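You operate a simulated robot arm through the tools that you are given. There is no shell and no other tool. Be economical: measure what you need, move in short steps, check, and stop when the job is done.

You are at the controls of a simulated robot arm. One attempt, no reset.

## Task
Put the grey-capped tube on the grey cover plate. Open the upper grey drawer, take the camera cap and leave it in the inside of the upper grey drawer and shut the drawer again. Open the drawer of the blue table, take the orange pad on the top of the island bench and put it away in the inside of the drawer of the blue table and shut the drawer again. Take the blue sachet and leave it on the top of the set-up table. Take the orange lamp cap on the end of the assembly bench and put it away on the top of the island bench. The order is free. Set down upright: orange lamp cap.

The check looks at the end state, three seconds after you hand in, the way a careful person would. Anything else that was tipped, shoved, dropped, spilled or broken makes it a failure. A push-on lid holds only when it is set on centred and level and pressed home; a screw cap is set on level and turned clockwise until tight.

## Robot
A 6-joint arm with a two-finger gripper on a trunk, on a base that drives. Base frame: it is fixed to the floor where the robot stands at the start and does not move with it; the origin is under the middle of the robot, x ahead of it, y to its left, z up. Lengths are in mm, angles in rad, forces in N, time in s.
With the tool pointing down near the work surface it reaches from about 240 to 480 mm from the robot's upright axis, wherever it stands. Its first joint turns from -2.007 to 2.007 rad. Places, roughly: blue sachet (7x5x2 cm) [3600, -800, 900]; camera cap (5x5x2 cm) [500, 700, 800]; drawer of the blue table [500, -400, 700]; grey cover plate (16x12x1 cm) [3500, -1500, 900]; grey-capped tube (3x3x11 cm) [500, -100, 900]; inside of the drawer of the blue table [600, -400, 600]; inside of the upper grey drawer [3600, -1800, 600]; orange lamp cap (5x5x6 cm) [1700, 3400, 900]; orange pad (6x5x4 cm) [1600, -1500, 800]; top of the island bench [1800, -300, 800]; top of the set-up table [700, 700, 800]; upper grey drawer [3500, -1800, 700]. Payload 2.1 kg.
Tool frame: the origin (TCP) lies between the finger pads and is the grasp point; the fingertips stand 20 mm ahead of it; z points along the fingers, y is the line along which they close. Largest opening 100 mm; the body of the gripper starts 63 mm behind the TCP.
Orientation is that of the tool frame in the base frame, as a unit quaternion [x, y, z, w]. With the fingers straight down and closing along the base's y, the tool's x points along the base's -x, its y along +y and its z along -z.

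## Interface
- The arm moves only by the tool jog_arm. Its argument "steps" is a list of rows, each a list of 6 numbers: the shift along the base's x, y, z in mm, then the turn, a rotation vector about the base's x, y, z in rad. In form: [[x, y, z, rx, ry, rz], ...]. A call has 1 to 20 rows; each row is the pose to reach, as a shift and turn from the pose commanded when the call began. "claw" is the closure, from 0 (fully open) to 1 (shut), set as the call begins (left out, the last holds). Rows are played at 5 a second. More than 50 mm and 0.15 rad between two rows, or a gripper value outside its range, and nothing of the call is played. Where a pose cannot be reached the arm comes as near as it can. A force on the tool above 40 N (or 10 N above the force at the start of the call, whichever is more), or a blocked arm, ends the call early, and 0.2 s more pass. The fingers move at their own pace (about 153 mm/s each) and stop on an object; they squeeze with about 29 N. The grip force told is the motor's: it shows also when the fingers shut on nothing. Time passes only in rows, and 0.2 s behind the last, so rows that repeat a pose let the fingers close. It gives the time, the measured TCP pose, the force on the tool (base axes), the opening and the grip force at its end, in the units of the frame above (readings bear some noise), with the torque about the TCP (base axes, N m) and any sound that the robot's microphone picked up.
- Cameras (640 x 400 px; columns grow to the right, rows downward): "scene" is now at [11.8, 137, 1502]; the picture's right is [-0.02, -1.00, 0.00], its down [-0.81, 0.02, -0.59] and it looks along [0.59, -0.01, -0.81] (base axes); focal length 287 px, centre (320, 200). "wrist" rides on the gripper at [70, -19, -99] in the tool frame; the picture's right is [0.26, 0.97, 0.00], its down [-0.75, 0.20, -0.63] and it looks along [-0.61, 0.16, 0.78] (tool axes); focal length 230 px, centre (320, 200). There is no depth. A picture from a camera that has moved, and an enlarged one, comes with that camera's place and axes in the base frame and with its lens.
- capture(camera): a new picture of that camera. No time passes.
- raise_lower(by): slides the trunk up (or, below 0, down) by that many mm; the arm and the scene camera ride with it, the base frame stays. It gives what a move gives, with no picture.
- steer(legs): drives the robot by 1 to 6 legs, each [ahead, turn to the left] in mm and rad, along the robot's own axes; the way and the turn of a leg run together, so that a leg with both is an arc; at most 1500 mm and 3.142 rad a leg. The arm and the cameras ride along, it lands a little off, and it stops where it bumps. It gives what a move gives.
- head_to(pan, tilt): turns the head with the scene camera to pan (to the left, within 2.705 rad either way) and tilt (down, from -0.506 to 1.204), counted from straight ahead of the robot. It gives what a move gives.
- inspect(camera, box): a new picture of the part [left, top, right, bottom] of that camera's present view, enlarged. No time passes.
- hand_in(): hands the job in; it is judged then, once.

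Work in short steps. Places have to be worked out from the pictures, the camera data and where the tool is seen: move nearer, look again, correct. Check each grasp and each placing, and mend what went wrong. You have 207 turns and 184 pictures in all, those below and enlarged ones among them. Open the gripper and draw the arm clear of the work before you hand the job in, unless the task says otherwise.

The tools are called as name(argument=value, ...) on one line, values as JSON. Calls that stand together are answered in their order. jog_arm: Moves the arm, as the interface text tells. Its arguments: {"type":"object","properties":{"steps":{"type":"array","items":{"type":"array","items":{"type":"number"}}},"claw":{"type":"number"}},"required":["steps"]} The other tools are called the same way: raise_lower (by) slides the trunk up or down; steer (legs) drives the base; head_to (pan, tilt) turns the head that bears the scene camera; capture (camera) takes a picture; inspect (camera, box) takes an enlarged picture of a part of a camera's view; hand_in () hands the job in.

At the start:

```text
time_s: 0.0
tcp_pos: [385.7, 9.2, 1124.5]
tcp_rot: [0.0, 1.0, 0.0, 0.0]
wrist_force: [-1.1, 0.1, -0.2]
ft_torque: [0.0, 0.03, 0.0]
gripper_width: 100.0
grasp_force: 0.0
trunk travel left (down, up): [-720.0, 270.0]
robot x, y, heading: [-1.2, -0.7, 0.005]
head pan, tilt: [-0.021, 0.935]
```

scene: 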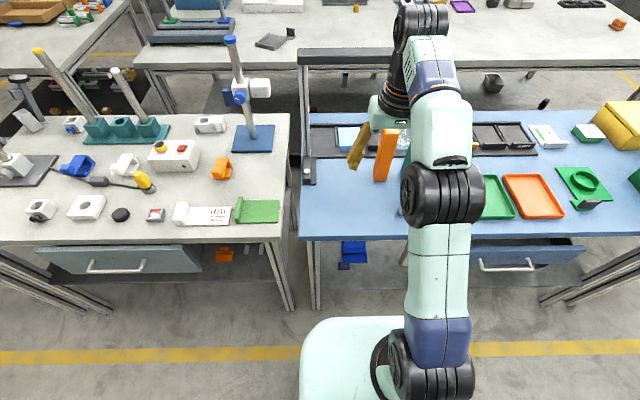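
wrist: 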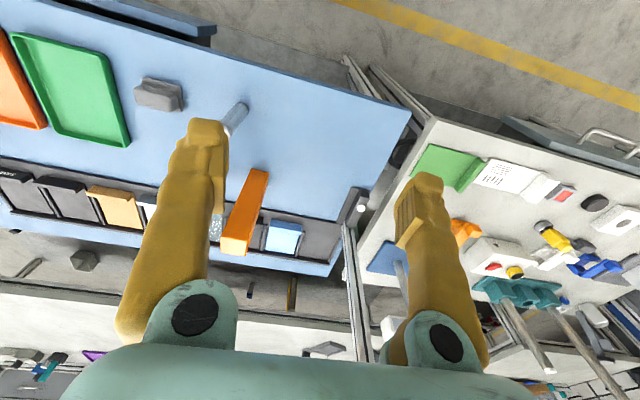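

I'll begin by enlarging the nearby views to identify the tube and the camera cap.

inspect(camera="wrist", box=[120, 60, 440, 260])

inspect(camera="scene", box=[0, 100, 320, 300])

inspect(camera="scene", box=[290, 100, 610, 300])

head_to(pan=0, tilt=0.35)

capture(camera="scene")

```text
2.00 times, centred on (280, 160) of wrist
camera zoom: at [315.4, -9.1, 1223.2], right [-0.26, 0.97, 0.0], down [0.75, 0.2, 0.63], along [0.61, 0.16, -0.78], focal length 460 px, centre (400, 280)
```

zoom: 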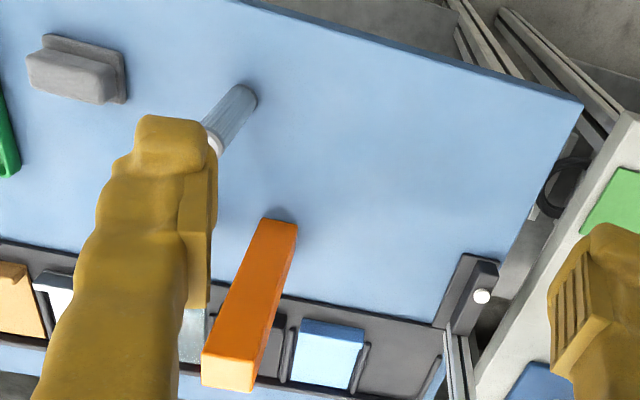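

```text
2.00 times, centred on (160, 200) of scene
camera zoom: at [11.8, 137.0, 1502.0], right [-0.02, -1.0, 0.0], down [-0.81, 0.02, -0.59], along [0.59, -0.01, -0.81], focal length 574 px, centre (640, 200)
```

zoom: 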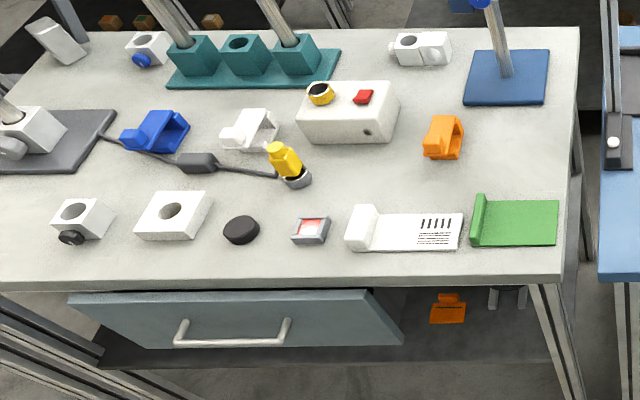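

```text
2.00 times, centred on (450, 200) of scene
camera zoom: at [11.8, 137.0, 1502.0], right [-0.02, -1.0, 0.0], down [-0.81, 0.02, -0.59], along [0.59, -0.01, -0.81], focal length 574 px, centre (60, 200)
```

zoom: 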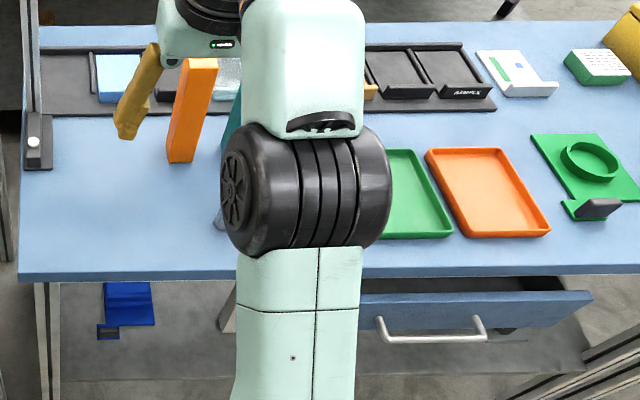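

```text
time_s: 1.0
tcp_pos: [384.4, 9.2, 1124.6]
tcp_rot: [0.0, 1.0, -0.001, 0.0]
wrist_force: [-0.5, -0.5, 0.3]
ft_torque: [0.01, 0.03, 0.0]
gripper_width: 99.7
grasp_force: 0.1
trunk travel left (down, up): [-720.0, 270.0]
robot x, y, heading: [-0.5, 1.6, 0.001]
head pan, tilt: [0.0, 0.351]
```

```text
178 pictures are left
camera scene: at [31.6, 138.5, 1552.2], right [0.0, -1.0, 0.0], down [-0.34, 0.0, -0.94], along [0.94, 0.0, -0.34], focal length 287 px, centre (320, 200)
```

scene: 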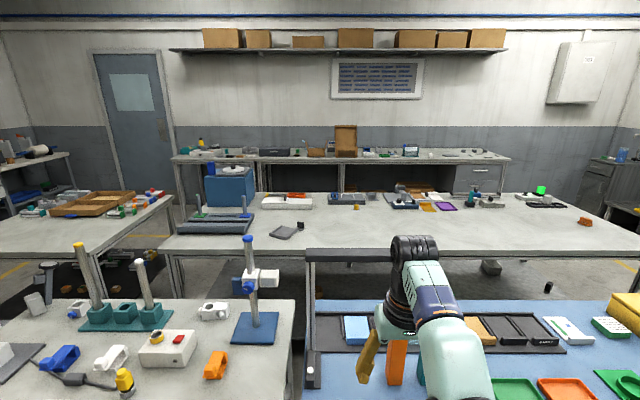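

Look around for the aisles and other benches.

head_to(pan=1.1, tilt=0.35)

capture(camera="scene")

head_to(pan=-1.1, tilt=0.35)

capture(camera="scene")

inspect(camera="wrist", box=[0, 0, 640, 400])

```text
time_s: 2.3
tcp_pos: [382.8, 9.2, 1124.1]
tcp_rot: [0.0, 1.0, -0.001, 0.001]
wrist_force: [0.3, 0.5, 0.1]
ft_torque: [0.01, 0.01, -0.01]
gripper_width: 100.0
grasp_force: 0.1
trunk travel left (down, up): [-720.0, 270.0]
robot x, y, heading: [-3.2, -4.2, -0.004]
head pan, tilt: [1.1, 0.351]
```

```text
177 pictures are left
camera scene: at [-19.3, 221.4, 1552.2], right [0.89, -0.45, 0.0], down [-0.16, -0.31, -0.94], along [0.43, 0.84, -0.34], focal length 287 px, centre (320, 200)
```

scene: 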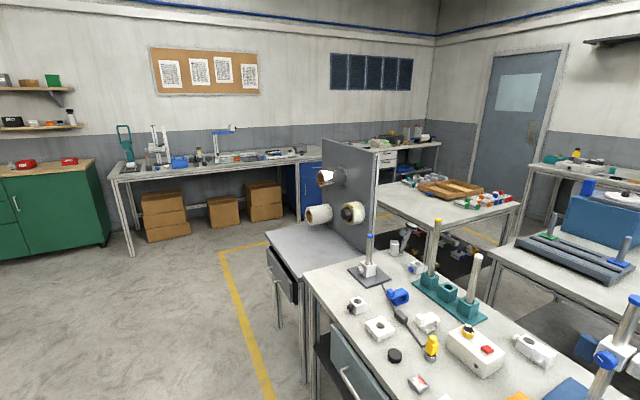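

```text
time_s: 4.4
tcp_pos: [382.8, 8.5, 1125.2]
tcp_rot: [-0.001, 1.0, 0.0, 0.0]
wrist_force: [0.0, 0.4, 0.3]
ft_torque: [0.03, 0.0, -0.03]
gripper_width: 100.2
grasp_force: 0.0
trunk travel left (down, up): [-720.0, 270.0]
robot x, y, heading: [1.5, -1.9, 0.004]
head pan, tilt: [-1.1, 0.351]
```

```text
176 pictures are left
camera scene: at [-19.3, 55.6, 1552.3], right [-0.89, -0.45, 0.0], down [-0.16, 0.31, -0.94], along [0.43, -0.84, -0.34], focal length 287 px, centre (320, 200)
```

scene: 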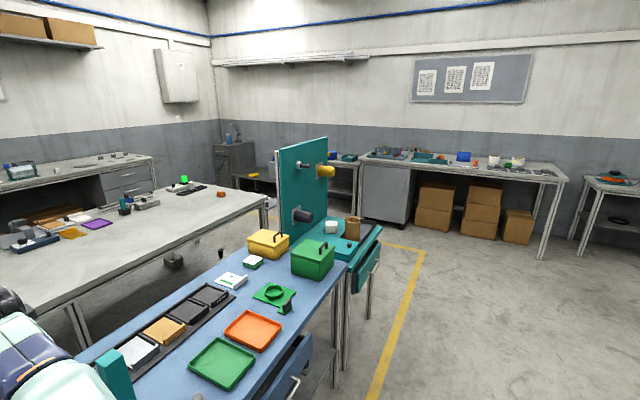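

```text
1.00 times, centred on (320, 200) of wrist (not enlarged: the box is as wide or as high as the picture)
camera zoom: at [315.4, -9.1, 1223.2], right [-0.26, 0.97, 0.0], down [0.75, 0.2, 0.63], along [0.61, 0.16, -0.78], focal length 230 px, centre (320, 200)
```

zoom: 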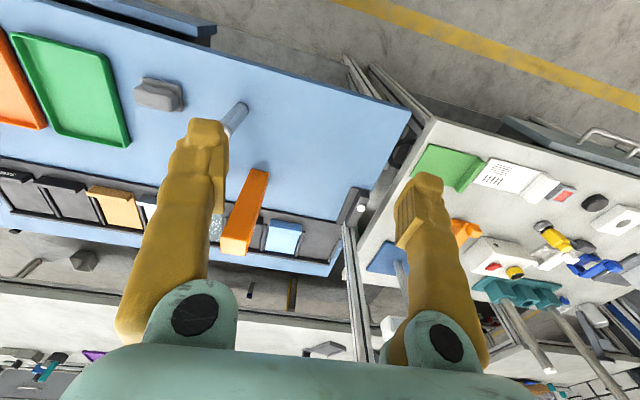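

The room layout is clear: the tube stands around (482,-116), slightly out of comfortable reach. I drive 50 mm ahead and bring the gripper above it to look.

steer(legs=[[50, 0]])

jog_arm(steps=[[0, -40, -10, 0, 0, 0], [0, -80, -20, 0, 0, 0], [0, -125, -40, 0, 0, 0], [20, -125, -80, 0, 0, 0]], claw=0)

capture(camera="wrist")

head_to(pan=-0.3, tilt=0.9)

capture(camera="scene")

```text
time_s: 5.3
tcp_pos: [426.1, 9.6, 1130.3]
tcp_rot: [0.001, 1.0, -0.001, 0.005]
wrist_force: [-1.4, -1.3, 0.1]
ft_torque: [0.02, -0.06, 0.02]
gripper_width: 100.0
grasp_force: 0.1
trunk travel left (down, up): [-720.0, 270.0]
robot x, y, heading: [56.6, 0.7, -0.001]
head pan, tilt: [-1.1, 0.351]
```

```text
time_s: 6.3
tcp_pos: [458.0, -118.1, 1044.8]
tcp_rot: [0.002, 1.0, 0.0, 0.0]
wrist_force: [0.1, 0.1, 0.3]
ft_torque: [0.01, 0.02, 0.04]
gripper_width: 100.0
grasp_force: 0.0
trunk travel left (down, up): [-720.0, 270.0]
robot x, y, heading: [51.1, -2.0, -0.0]
head pan, tilt: [-1.1, 0.351]
```

```text
174 pictures are left
camera wrist: at [388.4, -135.6, 1143.6], right [-0.26, 0.97, 0.0], down [0.75, 0.2, 0.63], along [0.61, 0.16, -0.78], focal length 230 px, centre (320, 200)
```

wrist: 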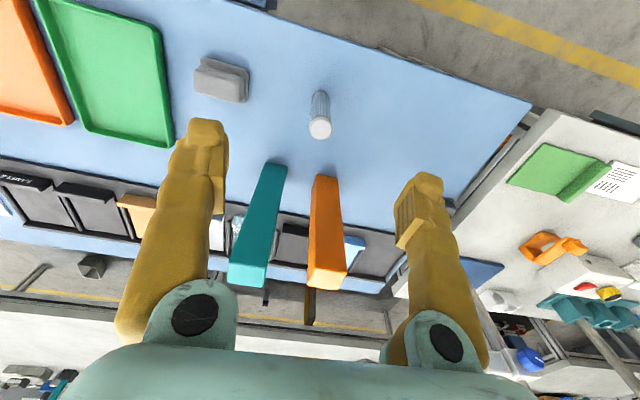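

```text
time_s: 7.5
tcp_pos: [456.2, -117.7, 1045.7]
tcp_rot: [0.001, 1.0, 0.0, 0.0]
wrist_force: [0.2, -0.6, 0.2]
ft_torque: [0.0, 0.01, 0.01]
gripper_width: 100.2
grasp_force: 0.0
trunk travel left (down, up): [-720.0, 270.0]
robot x, y, heading: [55.2, 0.9, -0.003]
head pan, tilt: [-0.3, 0.901]
```

```text
173 pictures are left
camera scene: at [62.2, 115.9, 1504.8], right [-0.3, -0.95, 0.0], down [-0.75, 0.23, -0.62], along [0.59, -0.19, -0.78], focal length 287 px, centre (320, 200)
```

scene: 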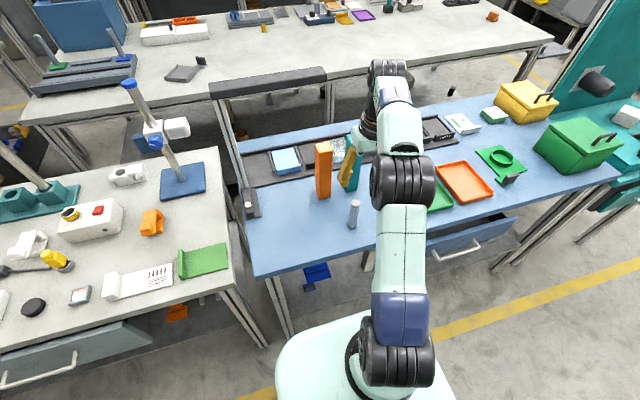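

Triangulated: tube at about (478,-115), table z≈784, top ≈895. I descend over it partway and check the alignment.

jog_arm(steps=[[10, 1, -20, 0, 0, 0], [20, 3, -50, 0, 0, 0], [20, 3, -90, 0, 0, 0]])

capture(camera="wrist")

```text
time_s: 8.2
tcp_pos: [478.1, -109.3, 954.4]
tcp_rot: [0.002, 1.0, 0.0, 0.002]
wrist_force: [-0.6, 0.1, -0.2]
ft_torque: [0.03, 0.02, 0.03]
gripper_width: 100.1
grasp_force: 0.0
trunk travel left (down, up): [-720.0, 270.0]
robot x, y, heading: [53.2, -2.9, -0.004]
head pan, tilt: [-0.3, 0.901]
```

```text
172 pictures are left
camera wrist: at [408.7, -128.6, 1053.0], right [-0.26, 0.97, 0.0], down [0.75, 0.2, 0.63], along [0.61, 0.16, -0.78], focal length 230 px, centre (320, 200)
```

wrist: 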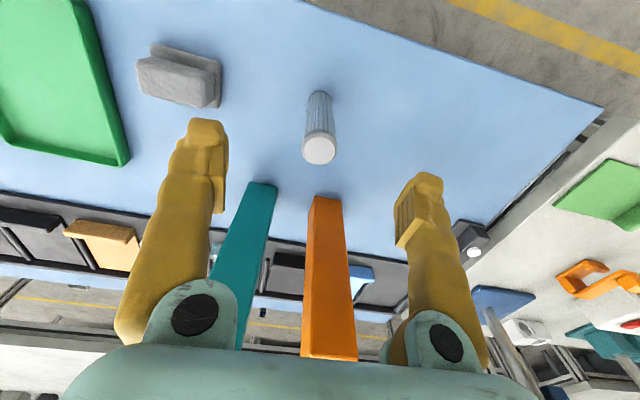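

Tube centre is (483,-110); I shift 5 mm, descend to z≈850 and close.

jog_arm(steps=[[5, 0, -20, 0, 0, 0], [5, 0, -55, 0, 0, 0], [5, 0, -85, 0, 0, 0], [5, 0, -106, 0, 0, 0]])

jog_arm(steps=[[0, 0, 0, 0, 0, 0], [0, 0, 0, 0, 0, 0], [0, 0, 0, 0, 0, 0]], claw=1)

capture(camera="wrist")

```text
time_s: 9.2
tcp_pos: [480.8, -111.5, 850.2]
tcp_rot: [0.001, 1.0, 0.001, 0.001]
wrist_force: [0.9, -0.1, 0.4]
ft_torque: [0.05, 0.01, -0.01]
gripper_width: 100.2
grasp_force: 0.1
trunk travel left (down, up): [-720.0, 270.0]
robot x, y, heading: [50.8, 1.0, -0.002]
head pan, tilt: [-0.3, 0.901]
```

```text
time_s: 10.1
tcp_pos: [480.9, -112.4, 851.0]
tcp_rot: [0.001, 1.0, 0.0, 0.001]
wrist_force: [-0.2, -0.7, 0.8]
ft_torque: [0.0, 0.03, 0.0]
gripper_width: 23.6
grasp_force: 29.0
trunk travel left (down, up): [-720.0, 270.0]
robot x, y, heading: [49.6, -2.0, -0.0]
head pan, tilt: [-0.3, 0.901]
```

```text
171 pictures are left
camera wrist: at [412.3, -130.2, 948.7], right [-0.26, 0.97, 0.0], down [0.75, 0.2, 0.63], along [0.61, 0.16, -0.78], focal length 230 px, centre (320, 200)
```

wrist: 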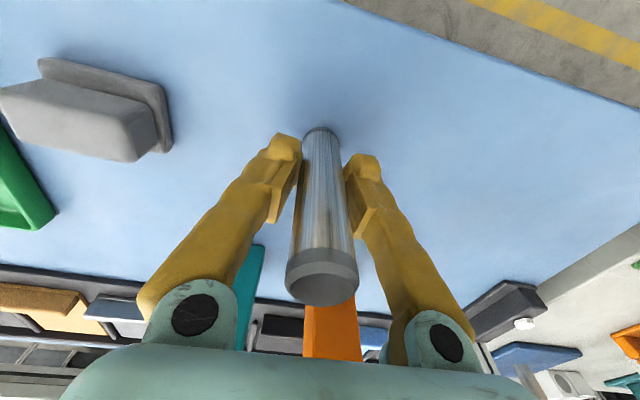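

The tube is held (23.6 mm). I lift it, draw in, and look to the right/behind before driving.

jog_arm(steps=[[0, 0, 40, 0, 0, 0], [0, 0, 90, 0, 0, 0], [0, 0, 140, 0, 0, 0], [-20, 20, 185, 0, 0, 0], [-40, 60, 220, 0, 0, 0], [-60, 100, 250, 0, 0, 0]])

head_to(pan=-2.0, tilt=0.35)

capture(camera="scene")

capture(camera="wrist")

```text
refused: row 4 steps farther than a row can; nothing moved
```

```text
time_s: 11.8
tcp_pos: [481.7, -111.0, 849.8]
tcp_rot: [0.001, 1.0, 0.0, 0.001]
wrist_force: [0.1, -0.1, -0.8]
ft_torque: [-0.02, -0.01, 0.0]
gripper_width: 23.6
grasp_force: 29.2
trunk travel left (down, up): [-720.0, 270.0]
robot x, y, heading: [48.2, -0.5, -0.001]
head pan, tilt: [-2.0, 0.351]
```

```text
170 pictures are left
camera scene: at [-48.4, 53.7, 1552.3], right [-0.91, 0.42, 0.0], down [0.14, 0.31, -0.94], along [-0.39, -0.85, -0.34], focal length 287 px, centre (320, 200)
```

scene: 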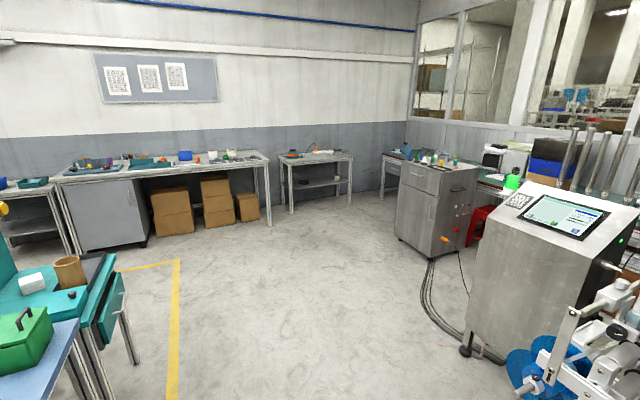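

```text
169 pictures are left
camera wrist: at [412.2, -130.3, 948.8], right [-0.26, 0.97, 0.0], down [0.75, 0.2, 0.63], along [0.61, 0.16, -0.78], focal length 230 px, centre (320, 200)
```

wrist: 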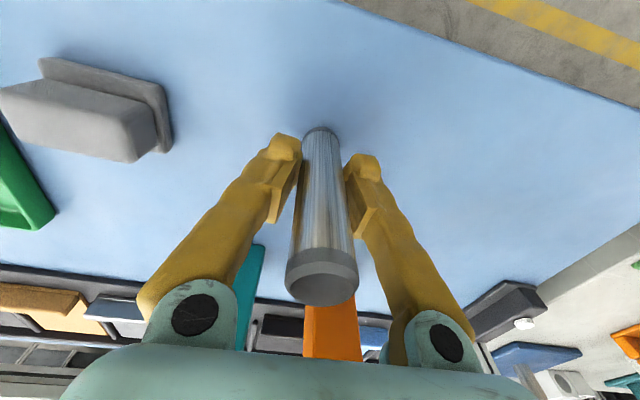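

Area to the right is open. Lift the tube and tuck the arm, then drive back.

jog_arm(steps=[[0, 0, 40, 0, 0, 0], [0, 0, 85, 0, 0, 0], [0, 0, 130, 0, 0, 0], [-5, 20, 170, 0, 0, 0], [-20, 50, 200, 0, 0, 0], [-40, 80, 230, 0, 0, 0], [-60, 105, 260, 0, 0, 0], [-90, 105, 290, 0, 0, 0], [-120, 105, 310, 0, 0, 0]])

steer(legs=[[-400, 0], [0, -1.571]])

head_to(pan=0, tilt=0.35)

capture(camera="scene")

```text
time_s: 13.8
tcp_pos: [361.7, -6.3, 1160.9]
tcp_rot: [0.002, 1.0, 0.0, 0.002]
wrist_force: [-0.4, -0.1, -0.8]
ft_torque: [-0.01, -0.03, 0.03]
gripper_width: 23.7
grasp_force: 29.2
trunk travel left (down, up): [-720.0, 270.0]
robot x, y, heading: [54.3, 0.4, 0.003]
head pan, tilt: [-2.0, 0.351]
```

```text
time_s: 20.1
tcp_pos: [-350.7, -310.7, 1158.7]
tcp_rot: [0.711, 0.703, -0.001, 0.001]
wrist_force: [-0.4, 0.3, -1.2]
ft_torque: [0.0, -0.01, -0.01]
gripper_width: 23.3
grasp_force: 28.8
trunk travel left (down, up): [-720.0, 270.0]
robot x, y, heading: [-343.8, -0.3, -1.58]
head pan, tilt: [-2.0, 0.351]
```

```text
time_s: 22.0
tcp_pos: [-352.2, -310.5, 1159.3]
tcp_rot: [0.711, 0.704, -0.001, 0.001]
wrist_force: [0.6, 0.6, 0.0]
ft_torque: [-0.01, 0.02, 0.0]
gripper_width: 23.4
grasp_force: 29.2
trunk travel left (down, up): [-720.0, 270.0]
robot x, y, heading: [-339.7, 1.0, -1.579]
head pan, tilt: [0.0, 0.351]
```

```text
168 pictures are left
camera scene: at [-204.4, -36.1, 1552.2], right [-1.0, 0.01, 0.0], down [0.0, 0.34, -0.94], along [-0.01, -0.94, -0.34], focal length 287 px, centre (320, 200)
```

scene: 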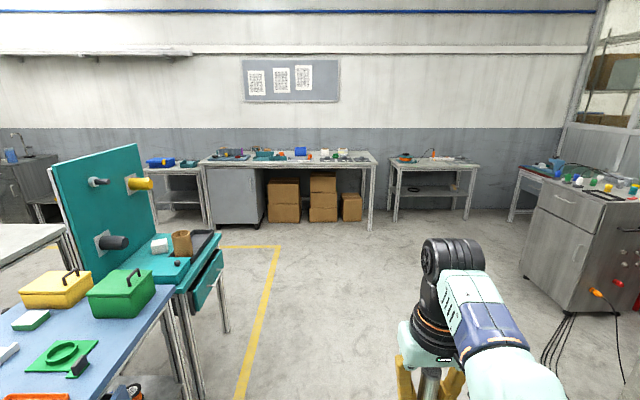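

Path along -y is clear to about y=-2900. I drive 2350 mm and turn left to face +x.

steer(legs=[[1500, 0], [850, 0], [0, 1.58]])

capture(camera="scene")

```text
time_s: 37.6
tcp_pos: [-153.5, -2379.8, 1158.9]
tcp_rot: [0.025, 1.0, 0.0, 0.001]
wrist_force: [1.1, 0.0, -0.7]
ft_torque: [0.03, 0.02, 0.02]
gripper_width: 23.8
grasp_force: 28.9
trunk travel left (down, up): [-720.0, 270.0]
robot x, y, heading: [-461.2, -2354.9, -0.05]
head pan, tilt: [0.0, 0.351]
```

```text
167 pictures are left
camera scene: at [-425.3, -2220.7, 1552.2], right [-0.05, -1.0, 0.0], down [-0.34, 0.02, -0.94], along [0.94, -0.05, -0.34], focal length 287 px, centre (320, 200)
```

scene: 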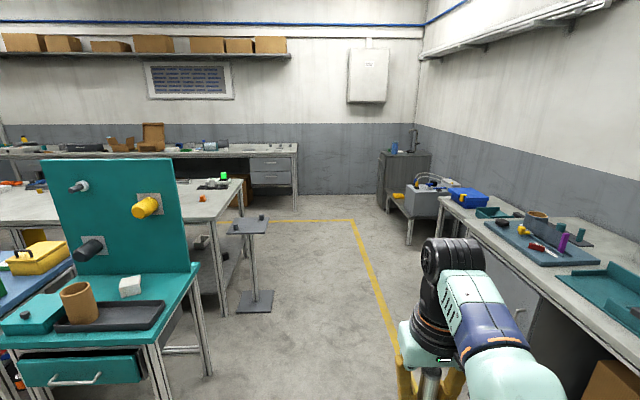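

A grey stand is at about (1450,-1810); staying at y≈-2400 clears it. I square heading and drive.

steer(legs=[[0, 0.04], [1500, 0], [1500, 0]])

capture(camera="scene")

```text
time_s: 52.3
tcp_pos: [2814.7, -2437.5, 1158.9]
tcp_rot: [-0.002, 1.0, 0.0, 0.001]
wrist_force: [0.5, 0.3, -0.7]
ft_torque: [-0.02, 0.0, 0.0]
gripper_width: 23.5
grasp_force: 29.3
trunk travel left (down, up): [-720.0, 270.0]
robot x, y, heading: [2503.1, -2427.6, 0.001]
head pan, tilt: [0.0, 0.351]
```

```text
166 pictures are left
camera scene: at [2535.8, -2293.0, 1552.2], right [0.0, -1.0, 0.0], down [-0.34, 0.0, -0.94], along [0.94, 0.0, -0.34], focal length 287 px, centre (320, 200)
```

scene: 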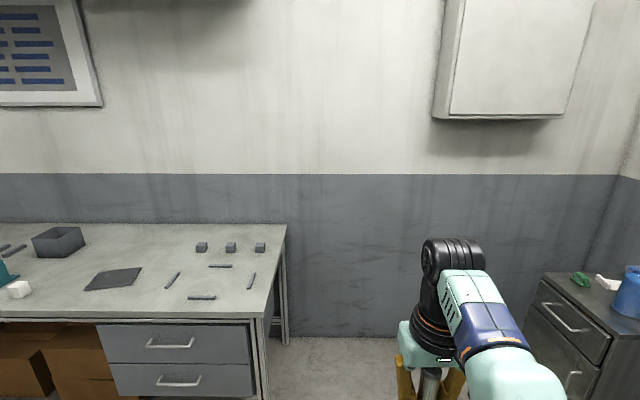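

Grey cover plate is around (3483,-1485); bench edge near x≈3290. I drive into the aisle and face it.

steer(legs=[[280, 0], [0, 1.571], [940, 0], [0, -1.571]])

head_to(pan=0, tilt=0.7)

capture(camera="scene")

capture(camera="wrist")

```text
time_s: 66.4
tcp_pos: [3093.8, -1493.3, 1158.8]
tcp_rot: [0.014, 1.0, 0.0, 0.001]
wrist_force: [0.2, 0.2, -1.3]
ft_torque: [0.0, 0.0, 0.01]
gripper_width: 23.4
grasp_force: 29.0
trunk travel left (down, up): [-720.0, 270.0]
robot x, y, heading: [2785.3, -1481.6, -0.025]
head pan, tilt: [0.0, 0.351]
```

```text
time_s: 67.2
tcp_pos: [3095.4, -1494.0, 1159.6]
tcp_rot: [0.013, 1.0, 0.001, 0.001]
wrist_force: [-0.2, -0.2, -0.7]
ft_torque: [-0.03, -0.02, -0.02]
gripper_width: 23.5
grasp_force: 29.2
trunk travel left (down, up): [-720.0, 270.0]
robot x, y, heading: [2782.5, -1475.3, -0.033]
head pan, tilt: [0.0, 0.7]
```

```text
165 pictures are left
camera scene: at [2811.0, -1341.1, 1520.9], right [-0.03, -1.0, 0.0], down [-0.64, 0.02, -0.77], along [0.77, -0.02, -0.64], focal length 287 px, centre (320, 200)
```

scene: 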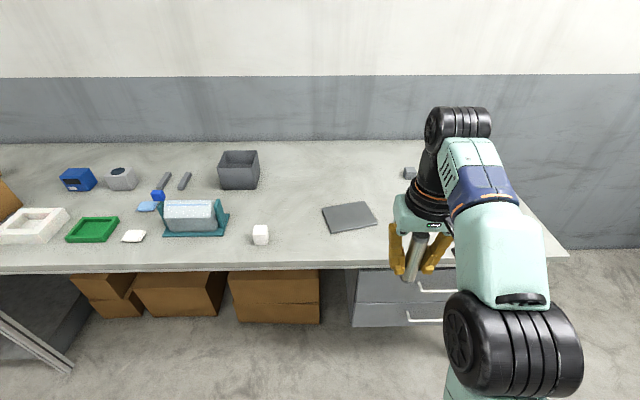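

```text
164 pictures are left
camera wrist: at [3025.6, -1510.2, 1257.0], right [-0.23, 0.97, 0.0], down [0.75, 0.18, 0.63], along [0.61, 0.15, -0.78], focal length 230 px, centre (320, 200)
```

wrist: 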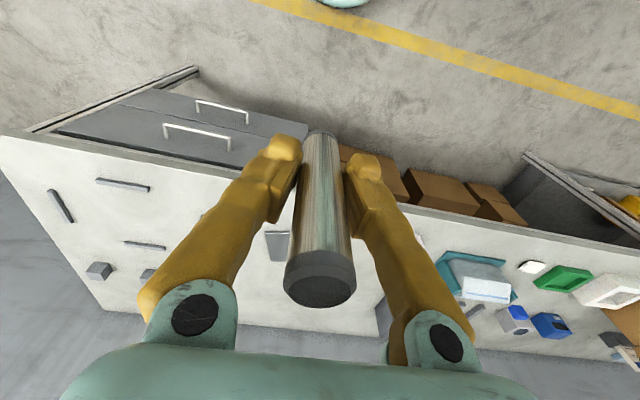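

I square up and drive 215 mm to the bench, then get a better look at the plate.

steer(legs=[[0, 0.03], [215, 0]])

capture(camera="scene")

capture(camera="wrist")

inspect(camera="scene", box=[0, 160, 240, 310])

```text
time_s: 69.3
tcp_pos: [3307.1, -1482.6, 1159.8]
tcp_rot: [-0.002, 1.0, 0.0, 0.001]
wrist_force: [-0.2, 0.1, -1.6]
ft_torque: [0.0, 0.04, -0.01]
gripper_width: 23.5
grasp_force: 28.8
trunk travel left (down, up): [-720.0, 270.0]
robot x, y, heading: [2998.4, -1474.5, 0.0]
head pan, tilt: [0.0, 0.7]
```

```text
163 pictures are left
camera scene: at [3020.0, -1339.4, 1520.9], right [0.0, -1.0, 0.0], down [-0.64, 0.0, -0.77], along [0.77, 0.0, -0.64], focal length 287 px, centre (320, 200)
```

scene: 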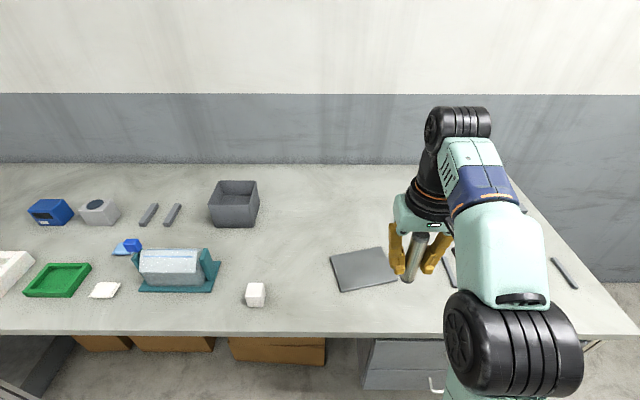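

```text
162 pictures are left
camera wrist: at [3239.8, -1502.1, 1257.1], right [-0.26, 0.97, 0.0], down [0.75, 0.2, 0.63], along [0.61, 0.16, -0.78], focal length 230 px, centre (320, 200)
```

wrist: 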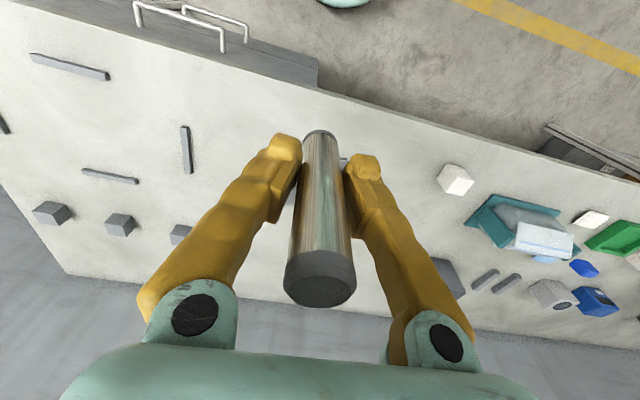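

```text
2.67 times, centred on (120, 235) of scene
camera zoom: at [3020.0, -1339.4, 1520.9], right [0.0, -1.0, 0.0], down [-0.64, 0.0, -0.77], along [0.77, 0.0, -0.64], focal length 765 px, centre (853, 107)
```

zoom: 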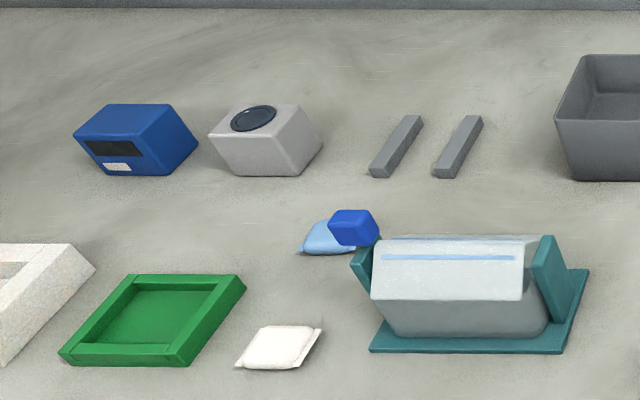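

Plate centre ≈(3505,-1457). I go 30 mm nearer, then bring the tube over the nearer half of the plate at a safe height and look.

steer(legs=[[30, 0]])

jog_arm(steps=[[30, 10, -20, 0, 0, 0], [60, 20, -50, 0, 0, 0], [90, 25, -80, 0, 0, 0], [120, 25, -110, 0, 0, 0], [148, 25, -135, 0, 0, 0], [148, 25, -155, 0, 0, 0]])

capture(camera="scene")

capture(camera="wrist")

```text
time_s: 70.1
tcp_pos: [3334.4, -1484.3, 1159.7]
tcp_rot: [-0.002, 1.0, 0.0, 0.002]
wrist_force: [0.3, -0.1, -0.3]
ft_torque: [-0.02, -0.04, 0.01]
gripper_width: 23.6
grasp_force: 29.0
trunk travel left (down, up): [-720.0, 270.0]
robot x, y, heading: [3030.0, -1480.3, 0.0]
head pan, tilt: [0.0, 0.7]
```

```text
time_s: 71.5
tcp_pos: [3484.9, -1460.7, 1003.3]
tcp_rot: [-0.003, 1.0, -0.001, 0.001]
wrist_force: [-0.4, 0.9, -2.1]
ft_torque: [0.01, -0.03, 0.0]
gripper_width: 23.6
grasp_force: 29.5
out of reach, approached as far as the arm can: row 5
trunk travel left (down, up): [-720.0, 270.0]
robot x, y, heading: [3026.6, -1479.0, 0.003]
head pan, tilt: [0.0, 0.7]
```

```text
160 pictures are left
camera scene: at [3048.7, -1339.2, 1520.9], right [0.0, -1.0, 0.0], down [-0.64, 0.0, -0.77], along [0.77, 0.0, -0.64], focal length 287 px, centre (320, 200)
```

scene: 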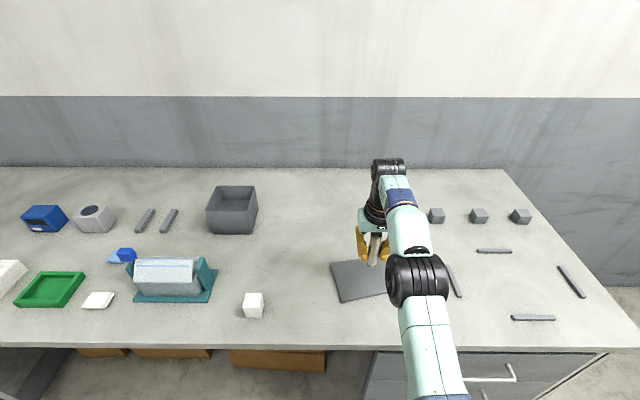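

```text
159 pictures are left
camera wrist: at [3415.7, -1479.0, 1101.6], right [-0.26, 0.97, 0.0], down [0.75, 0.2, 0.63], along [0.61, 0.16, -0.78], focal length 230 px, centre (320, 200)
```

wrist: 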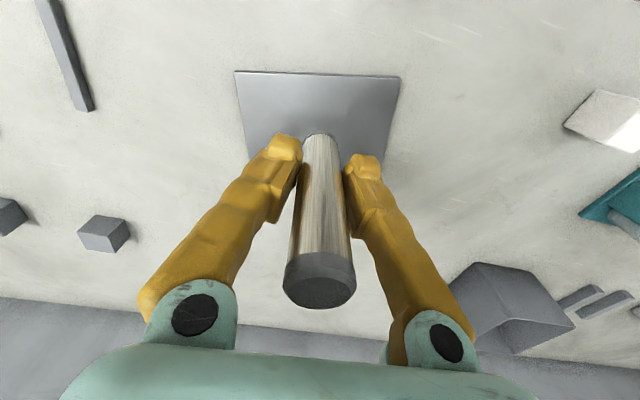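

Plate front edge runs (3472,-1540)–(3440,-1400); I aim for about (3500,-1470) and go lower carefully.

jog_arm(steps=[[5, -5, -20, 0, 0, 0], [15, -10, -40, 0, 0, 0]])

capture(camera="wrist")

```text
time_s: 72.1
tcp_pos: [3500.2, -1470.6, 963.6]
tcp_rot: [-0.001, 1.0, 0.0, 0.001]
wrist_force: [-0.1, 0.1, -0.8]
ft_torque: [0.03, 0.04, -0.02]
gripper_width: 23.6
grasp_force: 29.3
trunk travel left (down, up): [-720.0, 270.0]
robot x, y, heading: [3024.3, -1478.0, 0.009]
head pan, tilt: [0.0, 0.7]
```

```text
158 pictures are left
camera wrist: at [3431.9, -1487.8, 1061.5], right [-0.26, 0.97, 0.0], down [0.75, 0.2, 0.63], along [0.61, 0.16, -0.78], focal length 230 px, centre (320, 200)
```

wrist: 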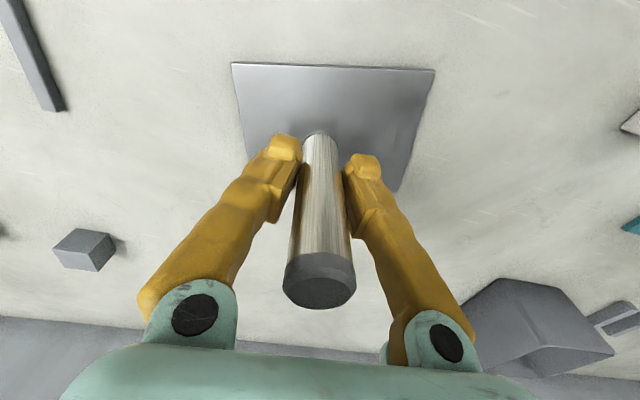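

Well over the plate. I lower in fine steps, watching the force.

jog_arm(steps=[[0, 0, -4, 0, 0, 0], [0, 0, -8, 0, 0, 0], [0, 0, -12, 0, 0, 0]])

jog_arm(steps=[[0, 0, -2, 0, 0, 0], [0, 0, -4, 0, 0, 0]])

capture(camera="wrist")

```text
time_s: 72.9
tcp_pos: [3502.8, -1469.1, 952.5]
tcp_rot: [-0.001, 1.0, 0.0, 0.001]
wrist_force: [0.1, -0.2, -1.8]
ft_torque: [0.02, -0.02, 0.0]
gripper_width: 23.8
grasp_force: 28.6
trunk travel left (down, up): [-720.0, 270.0]
robot x, y, heading: [3024.3, -1475.5, 0.006]
head pan, tilt: [0.0, 0.7]
```

```text
time_s: 73.5
tcp_pos: [3502.1, -1469.5, 948.3]
tcp_rot: [-0.001, 1.0, 0.0, 0.002]
wrist_force: [1.0, -0.3, -1.3]
ft_torque: [-0.01, 0.03, 0.02]
gripper_width: 23.4
grasp_force: 29.1
trunk travel left (down, up): [-720.0, 270.0]
robot x, y, heading: [3026.3, -1477.8, -0.001]
head pan, tilt: [0.0, 0.7]
```

```text
157 pictures are left
camera wrist: at [3432.8, -1487.4, 1045.5], right [-0.26, 0.97, 0.0], down [0.75, 0.2, 0.63], along [0.61, 0.16, -0.78], focal length 230 px, centre (320, 200)
```

wrist: 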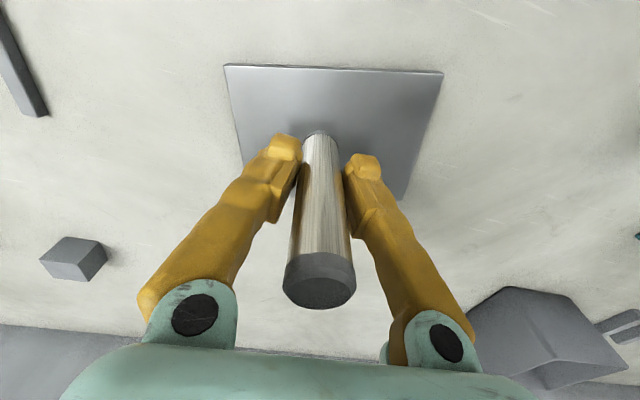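

Plate width implies its top near z≈853, so ~25 mm remains. Lower further in steps.

jog_arm(steps=[[0, 0, -5, 0, 0, 0], [0, 0, -10, 0, 0, 0], [0, 0, -14, 0, 0, 0]])

jog_arm(steps=[[0, 0, -3, 0, 0, 0], [0, 0, -5, 0, 0, 0]])

capture(camera="wrist")

```text
time_s: 74.3
tcp_pos: [3501.8, -1468.2, 935.3]
tcp_rot: [-0.001, 1.0, 0.0, 0.0]
wrist_force: [0.6, 0.2, -0.8]
ft_torque: [-0.02, 0.01, -0.01]
gripper_width: 23.4
grasp_force: 29.2
trunk travel left (down, up): [-720.0, 270.0]
robot x, y, heading: [3026.7, -1475.7, 0.006]
head pan, tilt: [0.0, 0.7]
```

```text
time_s: 74.9
tcp_pos: [3502.7, -1469.3, 929.0]
tcp_rot: [-0.002, 1.0, 0.0, 0.0]
wrist_force: [0.5, 0.0, -1.4]
ft_torque: [0.03, 0.0, 0.01]
gripper_width: 23.4
grasp_force: 28.9
trunk travel left (down, up): [-720.0, 270.0]
robot x, y, heading: [3028.5, -1479.7, 0.003]
head pan, tilt: [0.0, 0.7]
```

```text
156 pictures are left
camera wrist: at [3434.2, -1487.1, 1028.4], right [-0.26, 0.97, 0.0], down [0.75, 0.2, 0.63], along [0.61, 0.16, -0.78], focal length 230 px, centre (320, 200)
```

wrist: 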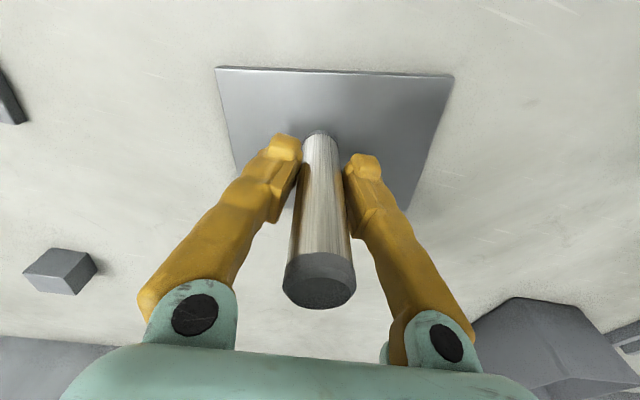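

Still ~9 mm by my estimate; continuing down in fine steps.

jog_arm(steps=[[0, 0, -2, 0, 0, 0], [0, 0, -4, 0, 0, 0], [0, 0, -6, 0, 0, 0]])

jog_arm(steps=[[0, 0, -1, 0, 0, 0], [0, 0, -2, 0, 0, 0], [0, 0, -3, 0, 0, 0]])

capture(camera="wrist")

```text
time_s: 75.7
tcp_pos: [3503.6, -1469.7, 925.1]
tcp_rot: [-0.002, 1.0, 0.001, 0.0]
wrist_force: [-0.2, -1.0, -1.3]
ft_torque: [-0.02, -0.01, 0.0]
gripper_width: 23.5
grasp_force: 28.8
trunk travel left (down, up): [-720.0, 270.0]
robot x, y, heading: [3027.9, -1478.9, 0.006]
head pan, tilt: [0.0, 0.7]
```

```text
time_s: 76.5
tcp_pos: [3504.8, -1468.6, 921.6]
tcp_rot: [-0.002, 1.0, 0.0, 0.0]
wrist_force: [-0.6, -0.1, -2.1]
ft_torque: [0.01, -0.05, 0.0]
gripper_width: 23.2
grasp_force: 29.7
out of reach, approached as far as the arm can: row 1, 2, 3
trunk travel left (down, up): [-720.0, 270.0]
robot x, y, heading: [3027.1, -1477.7, 0.007]
head pan, tilt: [0.0, 0.7]
```

```text
155 pictures are left
camera wrist: at [3435.6, -1487.8, 1019.7], right [-0.26, 0.97, 0.0], down [0.75, 0.2, 0.63], along [0.61, 0.16, -0.78], focal length 230 px, centre (320, 200)
```

wrist: 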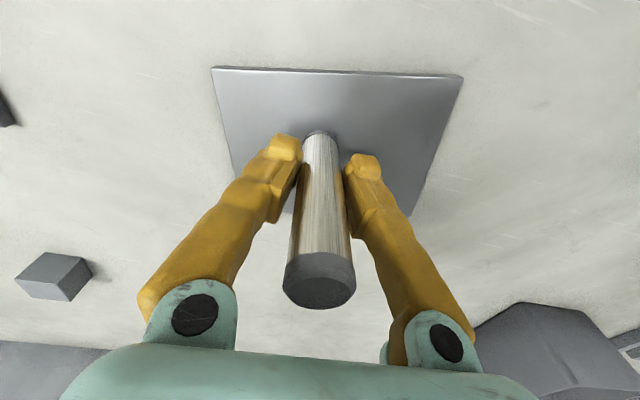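

The arm is at its reach limit, so I use the trunk to lower the rest.

raise_lower(by=-4)

raise_lower(by=-3)

capture(camera="wrist")

```text
time_s: 77.0
tcp_pos: [3505.0, -1468.9, 917.0]
tcp_rot: [-0.002, 1.0, 0.0, 0.0]
wrist_force: [0.7, 0.4, -1.1]
ft_torque: [0.01, -0.02, 0.0]
gripper_width: 23.2
grasp_force: 29.1
trunk travel left (down, up): [-716.0, 274.0]
robot x, y, heading: [3024.6, -1477.9, 0.001]
head pan, tilt: [0.0, 0.7]
```

```text
time_s: 77.6
tcp_pos: [3504.6, -1469.2, 914.4]
tcp_rot: [-0.002, 1.0, 0.0, 0.0]
wrist_force: [0.3, -0.1, -0.9]
ft_torque: [0.01, -0.02, -0.05]
gripper_width: 23.3
grasp_force: 28.5
trunk travel left (down, up): [-713.0, 277.0]
robot x, y, heading: [3027.9, -1477.6, 0.003]
head pan, tilt: [0.0, 0.7]
```

```text
154 pictures are left
camera wrist: at [3435.6, -1487.8, 1012.7], right [-0.26, 0.97, 0.0], down [0.75, 0.2, 0.63], along [0.61, 0.16, -0.78], focal length 230 px, centre (320, 200)
```

wrist: 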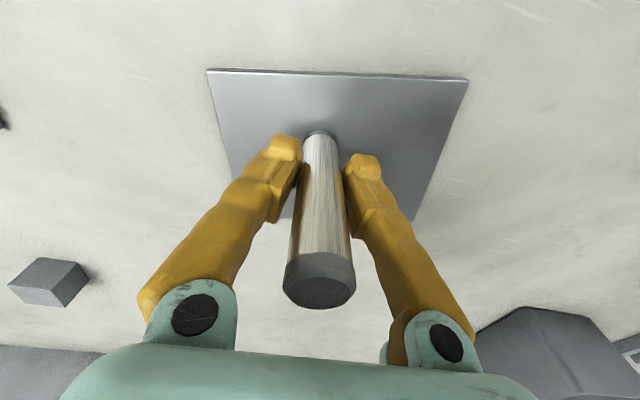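

No contact yet; continuing with 3 mm trunk steps.

raise_lower(by=-3)

raise_lower(by=-3)

inspect(camera="wrist", box=[200, 60, 480, 235])

```text
time_s: 78.1
tcp_pos: [3504.6, -1468.6, 912.5]
tcp_rot: [-0.002, 1.0, 0.0, 0.0]
wrist_force: [0.1, 0.4, -1.3]
ft_torque: [0.01, 0.03, -0.02]
gripper_width: 23.5
grasp_force: 28.7
trunk travel left (down, up): [-710.0, 280.0]
robot x, y, heading: [3028.5, -1474.3, 0.008]
head pan, tilt: [0.0, 0.7]
```

```text
time_s: 78.6
tcp_pos: [3503.1, -1469.2, 910.5]
tcp_rot: [-0.002, 1.0, 0.0, 0.003]
wrist_force: [4.5, 0.1, 14.6]
ft_torque: [-0.04, -0.22, 0.03]
gripper_width: 23.1
grasp_force: 28.5
trunk travel left (down, up): [-707.0, 283.0]
robot x, y, heading: [3026.9, -1478.9, 0.004]
head pan, tilt: [0.0, 0.7]
```

```text
2.29 times, centred on (340, 148) of wrist
camera zoom: at [3434.6, -1487.8, 1008.4], right [-0.26, 0.97, 0.0], down [0.75, 0.2, 0.63], along [0.61, 0.16, -0.77], focal length 526 px, centre (274, 320)
```

zoom: 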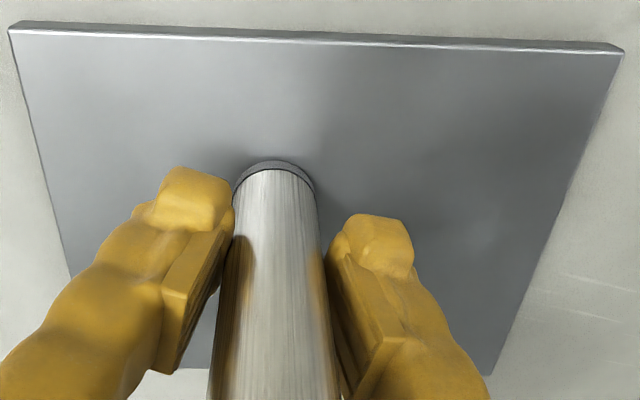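

Contact (14.6 N). I relieve 1 mm, open, and lift straight up.

raise_lower(by=1)

jog_arm(steps=[[0, 0, 0, 0, 0, 0], [0, 0, 0, 0, 0, 0], [0, 0, 0, 0, 0, 0]], claw=0)

raise_lower(by=120)

capture(camera="wrist")

```text
time_s: 79.1
tcp_pos: [3503.8, -1469.6, 910.3]
tcp_rot: [-0.002, 1.0, -0.001, 0.002]
wrist_force: [6.0, 0.0, 14.5]
ft_torque: [-0.01, -0.34, 0.02]
gripper_width: 23.3
grasp_force: 29.3
trunk travel left (down, up): [-708.0, 282.0]
robot x, y, heading: [3027.7, -1477.6, 0.002]
head pan, tilt: [0.0, 0.7]
```

```text
time_s: 79.9
tcp_pos: [3504.1, -1469.4, 910.0]
tcp_rot: [-0.002, 1.0, 0.0, 0.0]
wrist_force: [-0.4, -1.0, -0.3]
ft_torque: [-0.05, -0.01, 0.02]
gripper_width: 100.1
grasp_force: 0.0
trunk travel left (down, up): [-708.0, 282.0]
robot x, y, heading: [3032.0, -1479.9, 0.002]
head pan, tilt: [0.0, 0.7]
```

```text
time_s: 81.4
tcp_pos: [3504.6, -1470.7, 1029.1]
tcp_rot: [-0.001, 1.0, 0.0, 0.0]
wrist_force: [1.1, 0.0, -0.6]
ft_torque: [-0.04, 0.0, -0.01]
gripper_width: 100.1
grasp_force: 0.0
trunk travel left (down, up): [-828.0, 162.0]
robot x, y, heading: [3028.6, -1479.8, 0.007]
head pan, tilt: [0.0, 0.7]
```

```text
152 pictures are left
camera wrist: at [3435.5, -1487.7, 1127.8], right [-0.26, 0.97, 0.0], down [0.75, 0.2, 0.63], along [0.61, 0.16, -0.78], focal length 230 px, centre (320, 200)
```

wrist: 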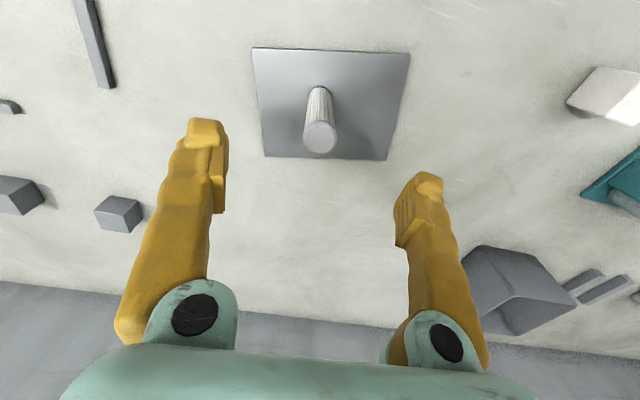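

Tube stands on the plate. I retract the arm, back off and shift sideways to face the grey drawers at y≈-1780.

jog_arm(steps=[[-40, 0, 20, 0, 0, 0], [-80, 0, 40, 0, 0, 0], [-120, 0, 60, 0, 0, 0], [-160, 0, 70, 0, 0, 0]])

steer(legs=[[-250, 0], [0, -1.571], [300, 0], [0, 1.571]])

head_to(pan=0, tilt=0.8)

capture(camera="scene")

capture(camera="wrist")

```text
time_s: 82.4
tcp_pos: [3348.2, -1469.5, 1100.7]
tcp_rot: [-0.002, 1.0, 0.0, 0.009]
wrist_force: [-3.6, 0.0, -2.9]
ft_torque: [-0.01, -0.26, 0.05]
gripper_width: 100.0
grasp_force: 0.0
out of reach, approached as far as the arm can: row 1
trunk travel left (down, up): [-828.0, 162.0]
robot x, y, heading: [3029.7, -1475.2, 0.006]
head pan, tilt: [0.0, 0.7]
```

```text
time_s: 93.6
tcp_pos: [3074.1, -1792.2, 1099.2]
tcp_rot: [0.04, 0.999, 0.001, 0.0]
wrist_force: [-0.2, 0.8, 0.4]
ft_torque: [0.0, 0.02, 0.01]
gripper_width: 99.7
grasp_force: 0.1
trunk travel left (down, up): [-828.0, 162.0]
robot x, y, heading: [2757.2, -1775.2, -0.076]
head pan, tilt: [0.0, 0.7]
```

```text
time_s: 94.3
tcp_pos: [3074.4, -1792.2, 1099.2]
tcp_rot: [0.039, 0.999, 0.0, 0.0]
wrist_force: [-0.1, 0.4, 0.9]
ft_torque: [0.0, 0.0, -0.01]
gripper_width: 100.2
grasp_force: 0.0
trunk travel left (down, up): [-828.0, 162.0]
robot x, y, heading: [2756.1, -1771.7, -0.078]
head pan, tilt: [0.0, 0.799]
```

```text
151 pictures are left
camera scene: at [2785.4, -1638.9, 1620.6], right [-0.08, -1.0, 0.0], down [-0.71, 0.06, -0.7], along [0.7, -0.05, -0.72], focal length 287 px, centre (320, 200)
```

scene: 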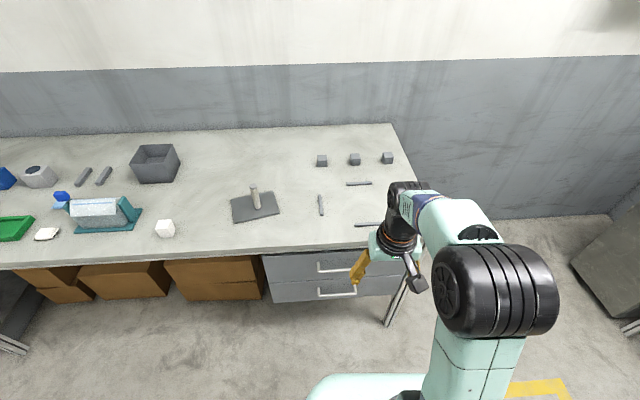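

```text
150 pictures are left
camera wrist: at [3004.6, -1805.1, 1196.0], right [-0.18, 0.98, 0.0], down [0.76, 0.14, 0.63], along [0.62, 0.11, -0.78], focal length 230 px, centre (320, 200)
```

wrist: 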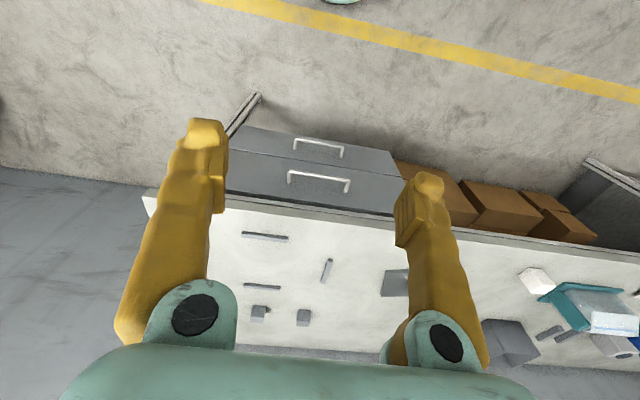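

Bench edge at x≈3320, z≈838; upper handle near (3290,-1770,750). I'll use a horizontal gripper closing vertically on the bar. First straighten heading, then rotate the tool.

steer(legs=[[0, 0.077]])

jog_arm(steps=[[10, 0, 0, 0.086, -0.086, -0.086], [20, 0, 0, 0.172, -0.172, -0.172], [30, 0, 0, 0.258, -0.258, -0.258], [40, 0, 0, 0.344, -0.344, -0.344], [50, 0, 0, 0.43, -0.43, -0.43], [60, 0, 0, 0.516, -0.516, -0.516], [70, 0, 0, 0.602, -0.602, -0.602], [80, 0, 0, 0.688, -0.688, -0.688], [90, 0, 0, 0.774, -0.774, -0.774], [100, 0, 0, 0.86, -0.86, -0.86], [110, 0, 0, 0.946, -0.946, -0.946], [120, 0, 0, 1.032, -1.032, -1.032], [130, 0, 0, 1.118, -1.118, -1.118], [140, 0, 0, 1.204, -1.204, -1.204], [140, 0, 0, 1.209, -1.209, -1.209]])

capture(camera="scene")

capture(camera="wrist")

```text
time_s: 95.2
tcp_pos: [3074.2, -1767.2, 1097.6]
tcp_rot: [0.0, 1.0, 0.0, -0.001]
wrist_force: [0.1, 0.9, 0.5]
ft_torque: [0.01, -0.02, 0.01]
gripper_width: 100.2
grasp_force: 0.0
trunk travel left (down, up): [-828.0, 162.0]
robot x, y, heading: [2756.0, -1772.3, -0.0]
head pan, tilt: [0.0, 0.799]
```

```text
time_s: 98.4
tcp_pos: [3202.0, -1816.7, 1095.4]
tcp_rot: [0.496, 0.503, 0.503, 0.498]
wrist_force: [0.8, 0.5, 0.0]
ft_torque: [0.05, -0.01, -0.01]
gripper_width: 100.0
grasp_force: 0.1
out of reach, approached as far as the arm can: row 10, 11, 13, 14, 15
trunk travel left (down, up): [-828.0, 162.0]
robot x, y, heading: [2752.0, -1774.2, -0.002]
head pan, tilt: [0.0, 0.799]
```

```text
149 pictures are left
camera scene: at [2774.4, -1636.0, 1620.5], right [0.0, -1.0, 0.0], down [-0.72, 0.0, -0.7], along [0.7, 0.0, -0.72], focal length 287 px, centre (320, 200)
```

scene: 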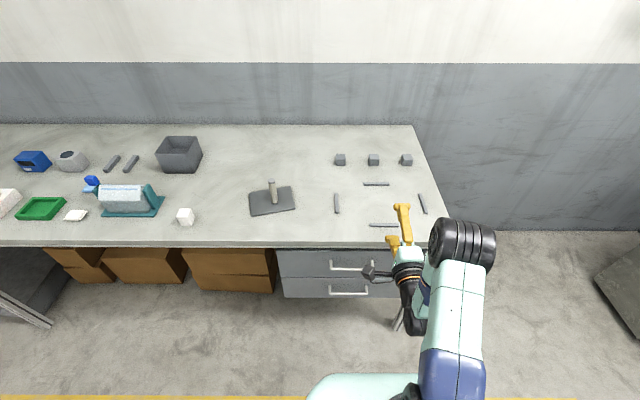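

```text
148 pictures are left
camera wrist: at [3102.7, -1747.2, 1076.1], right [0.0, 0.26, 0.97], down [-0.62, -0.76, 0.2], along [0.78, -0.6, 0.16], focal length 230 px, centre (320, 200)
```

wrist: 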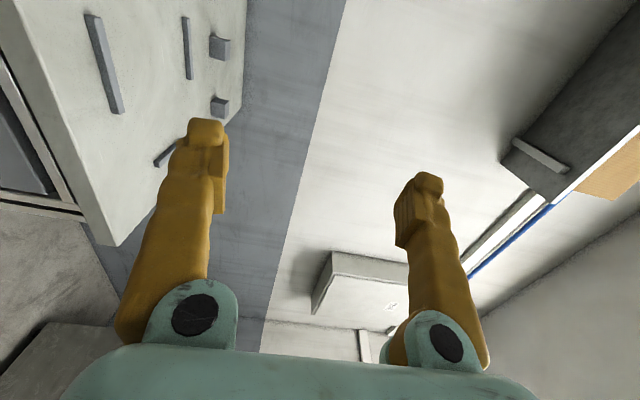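

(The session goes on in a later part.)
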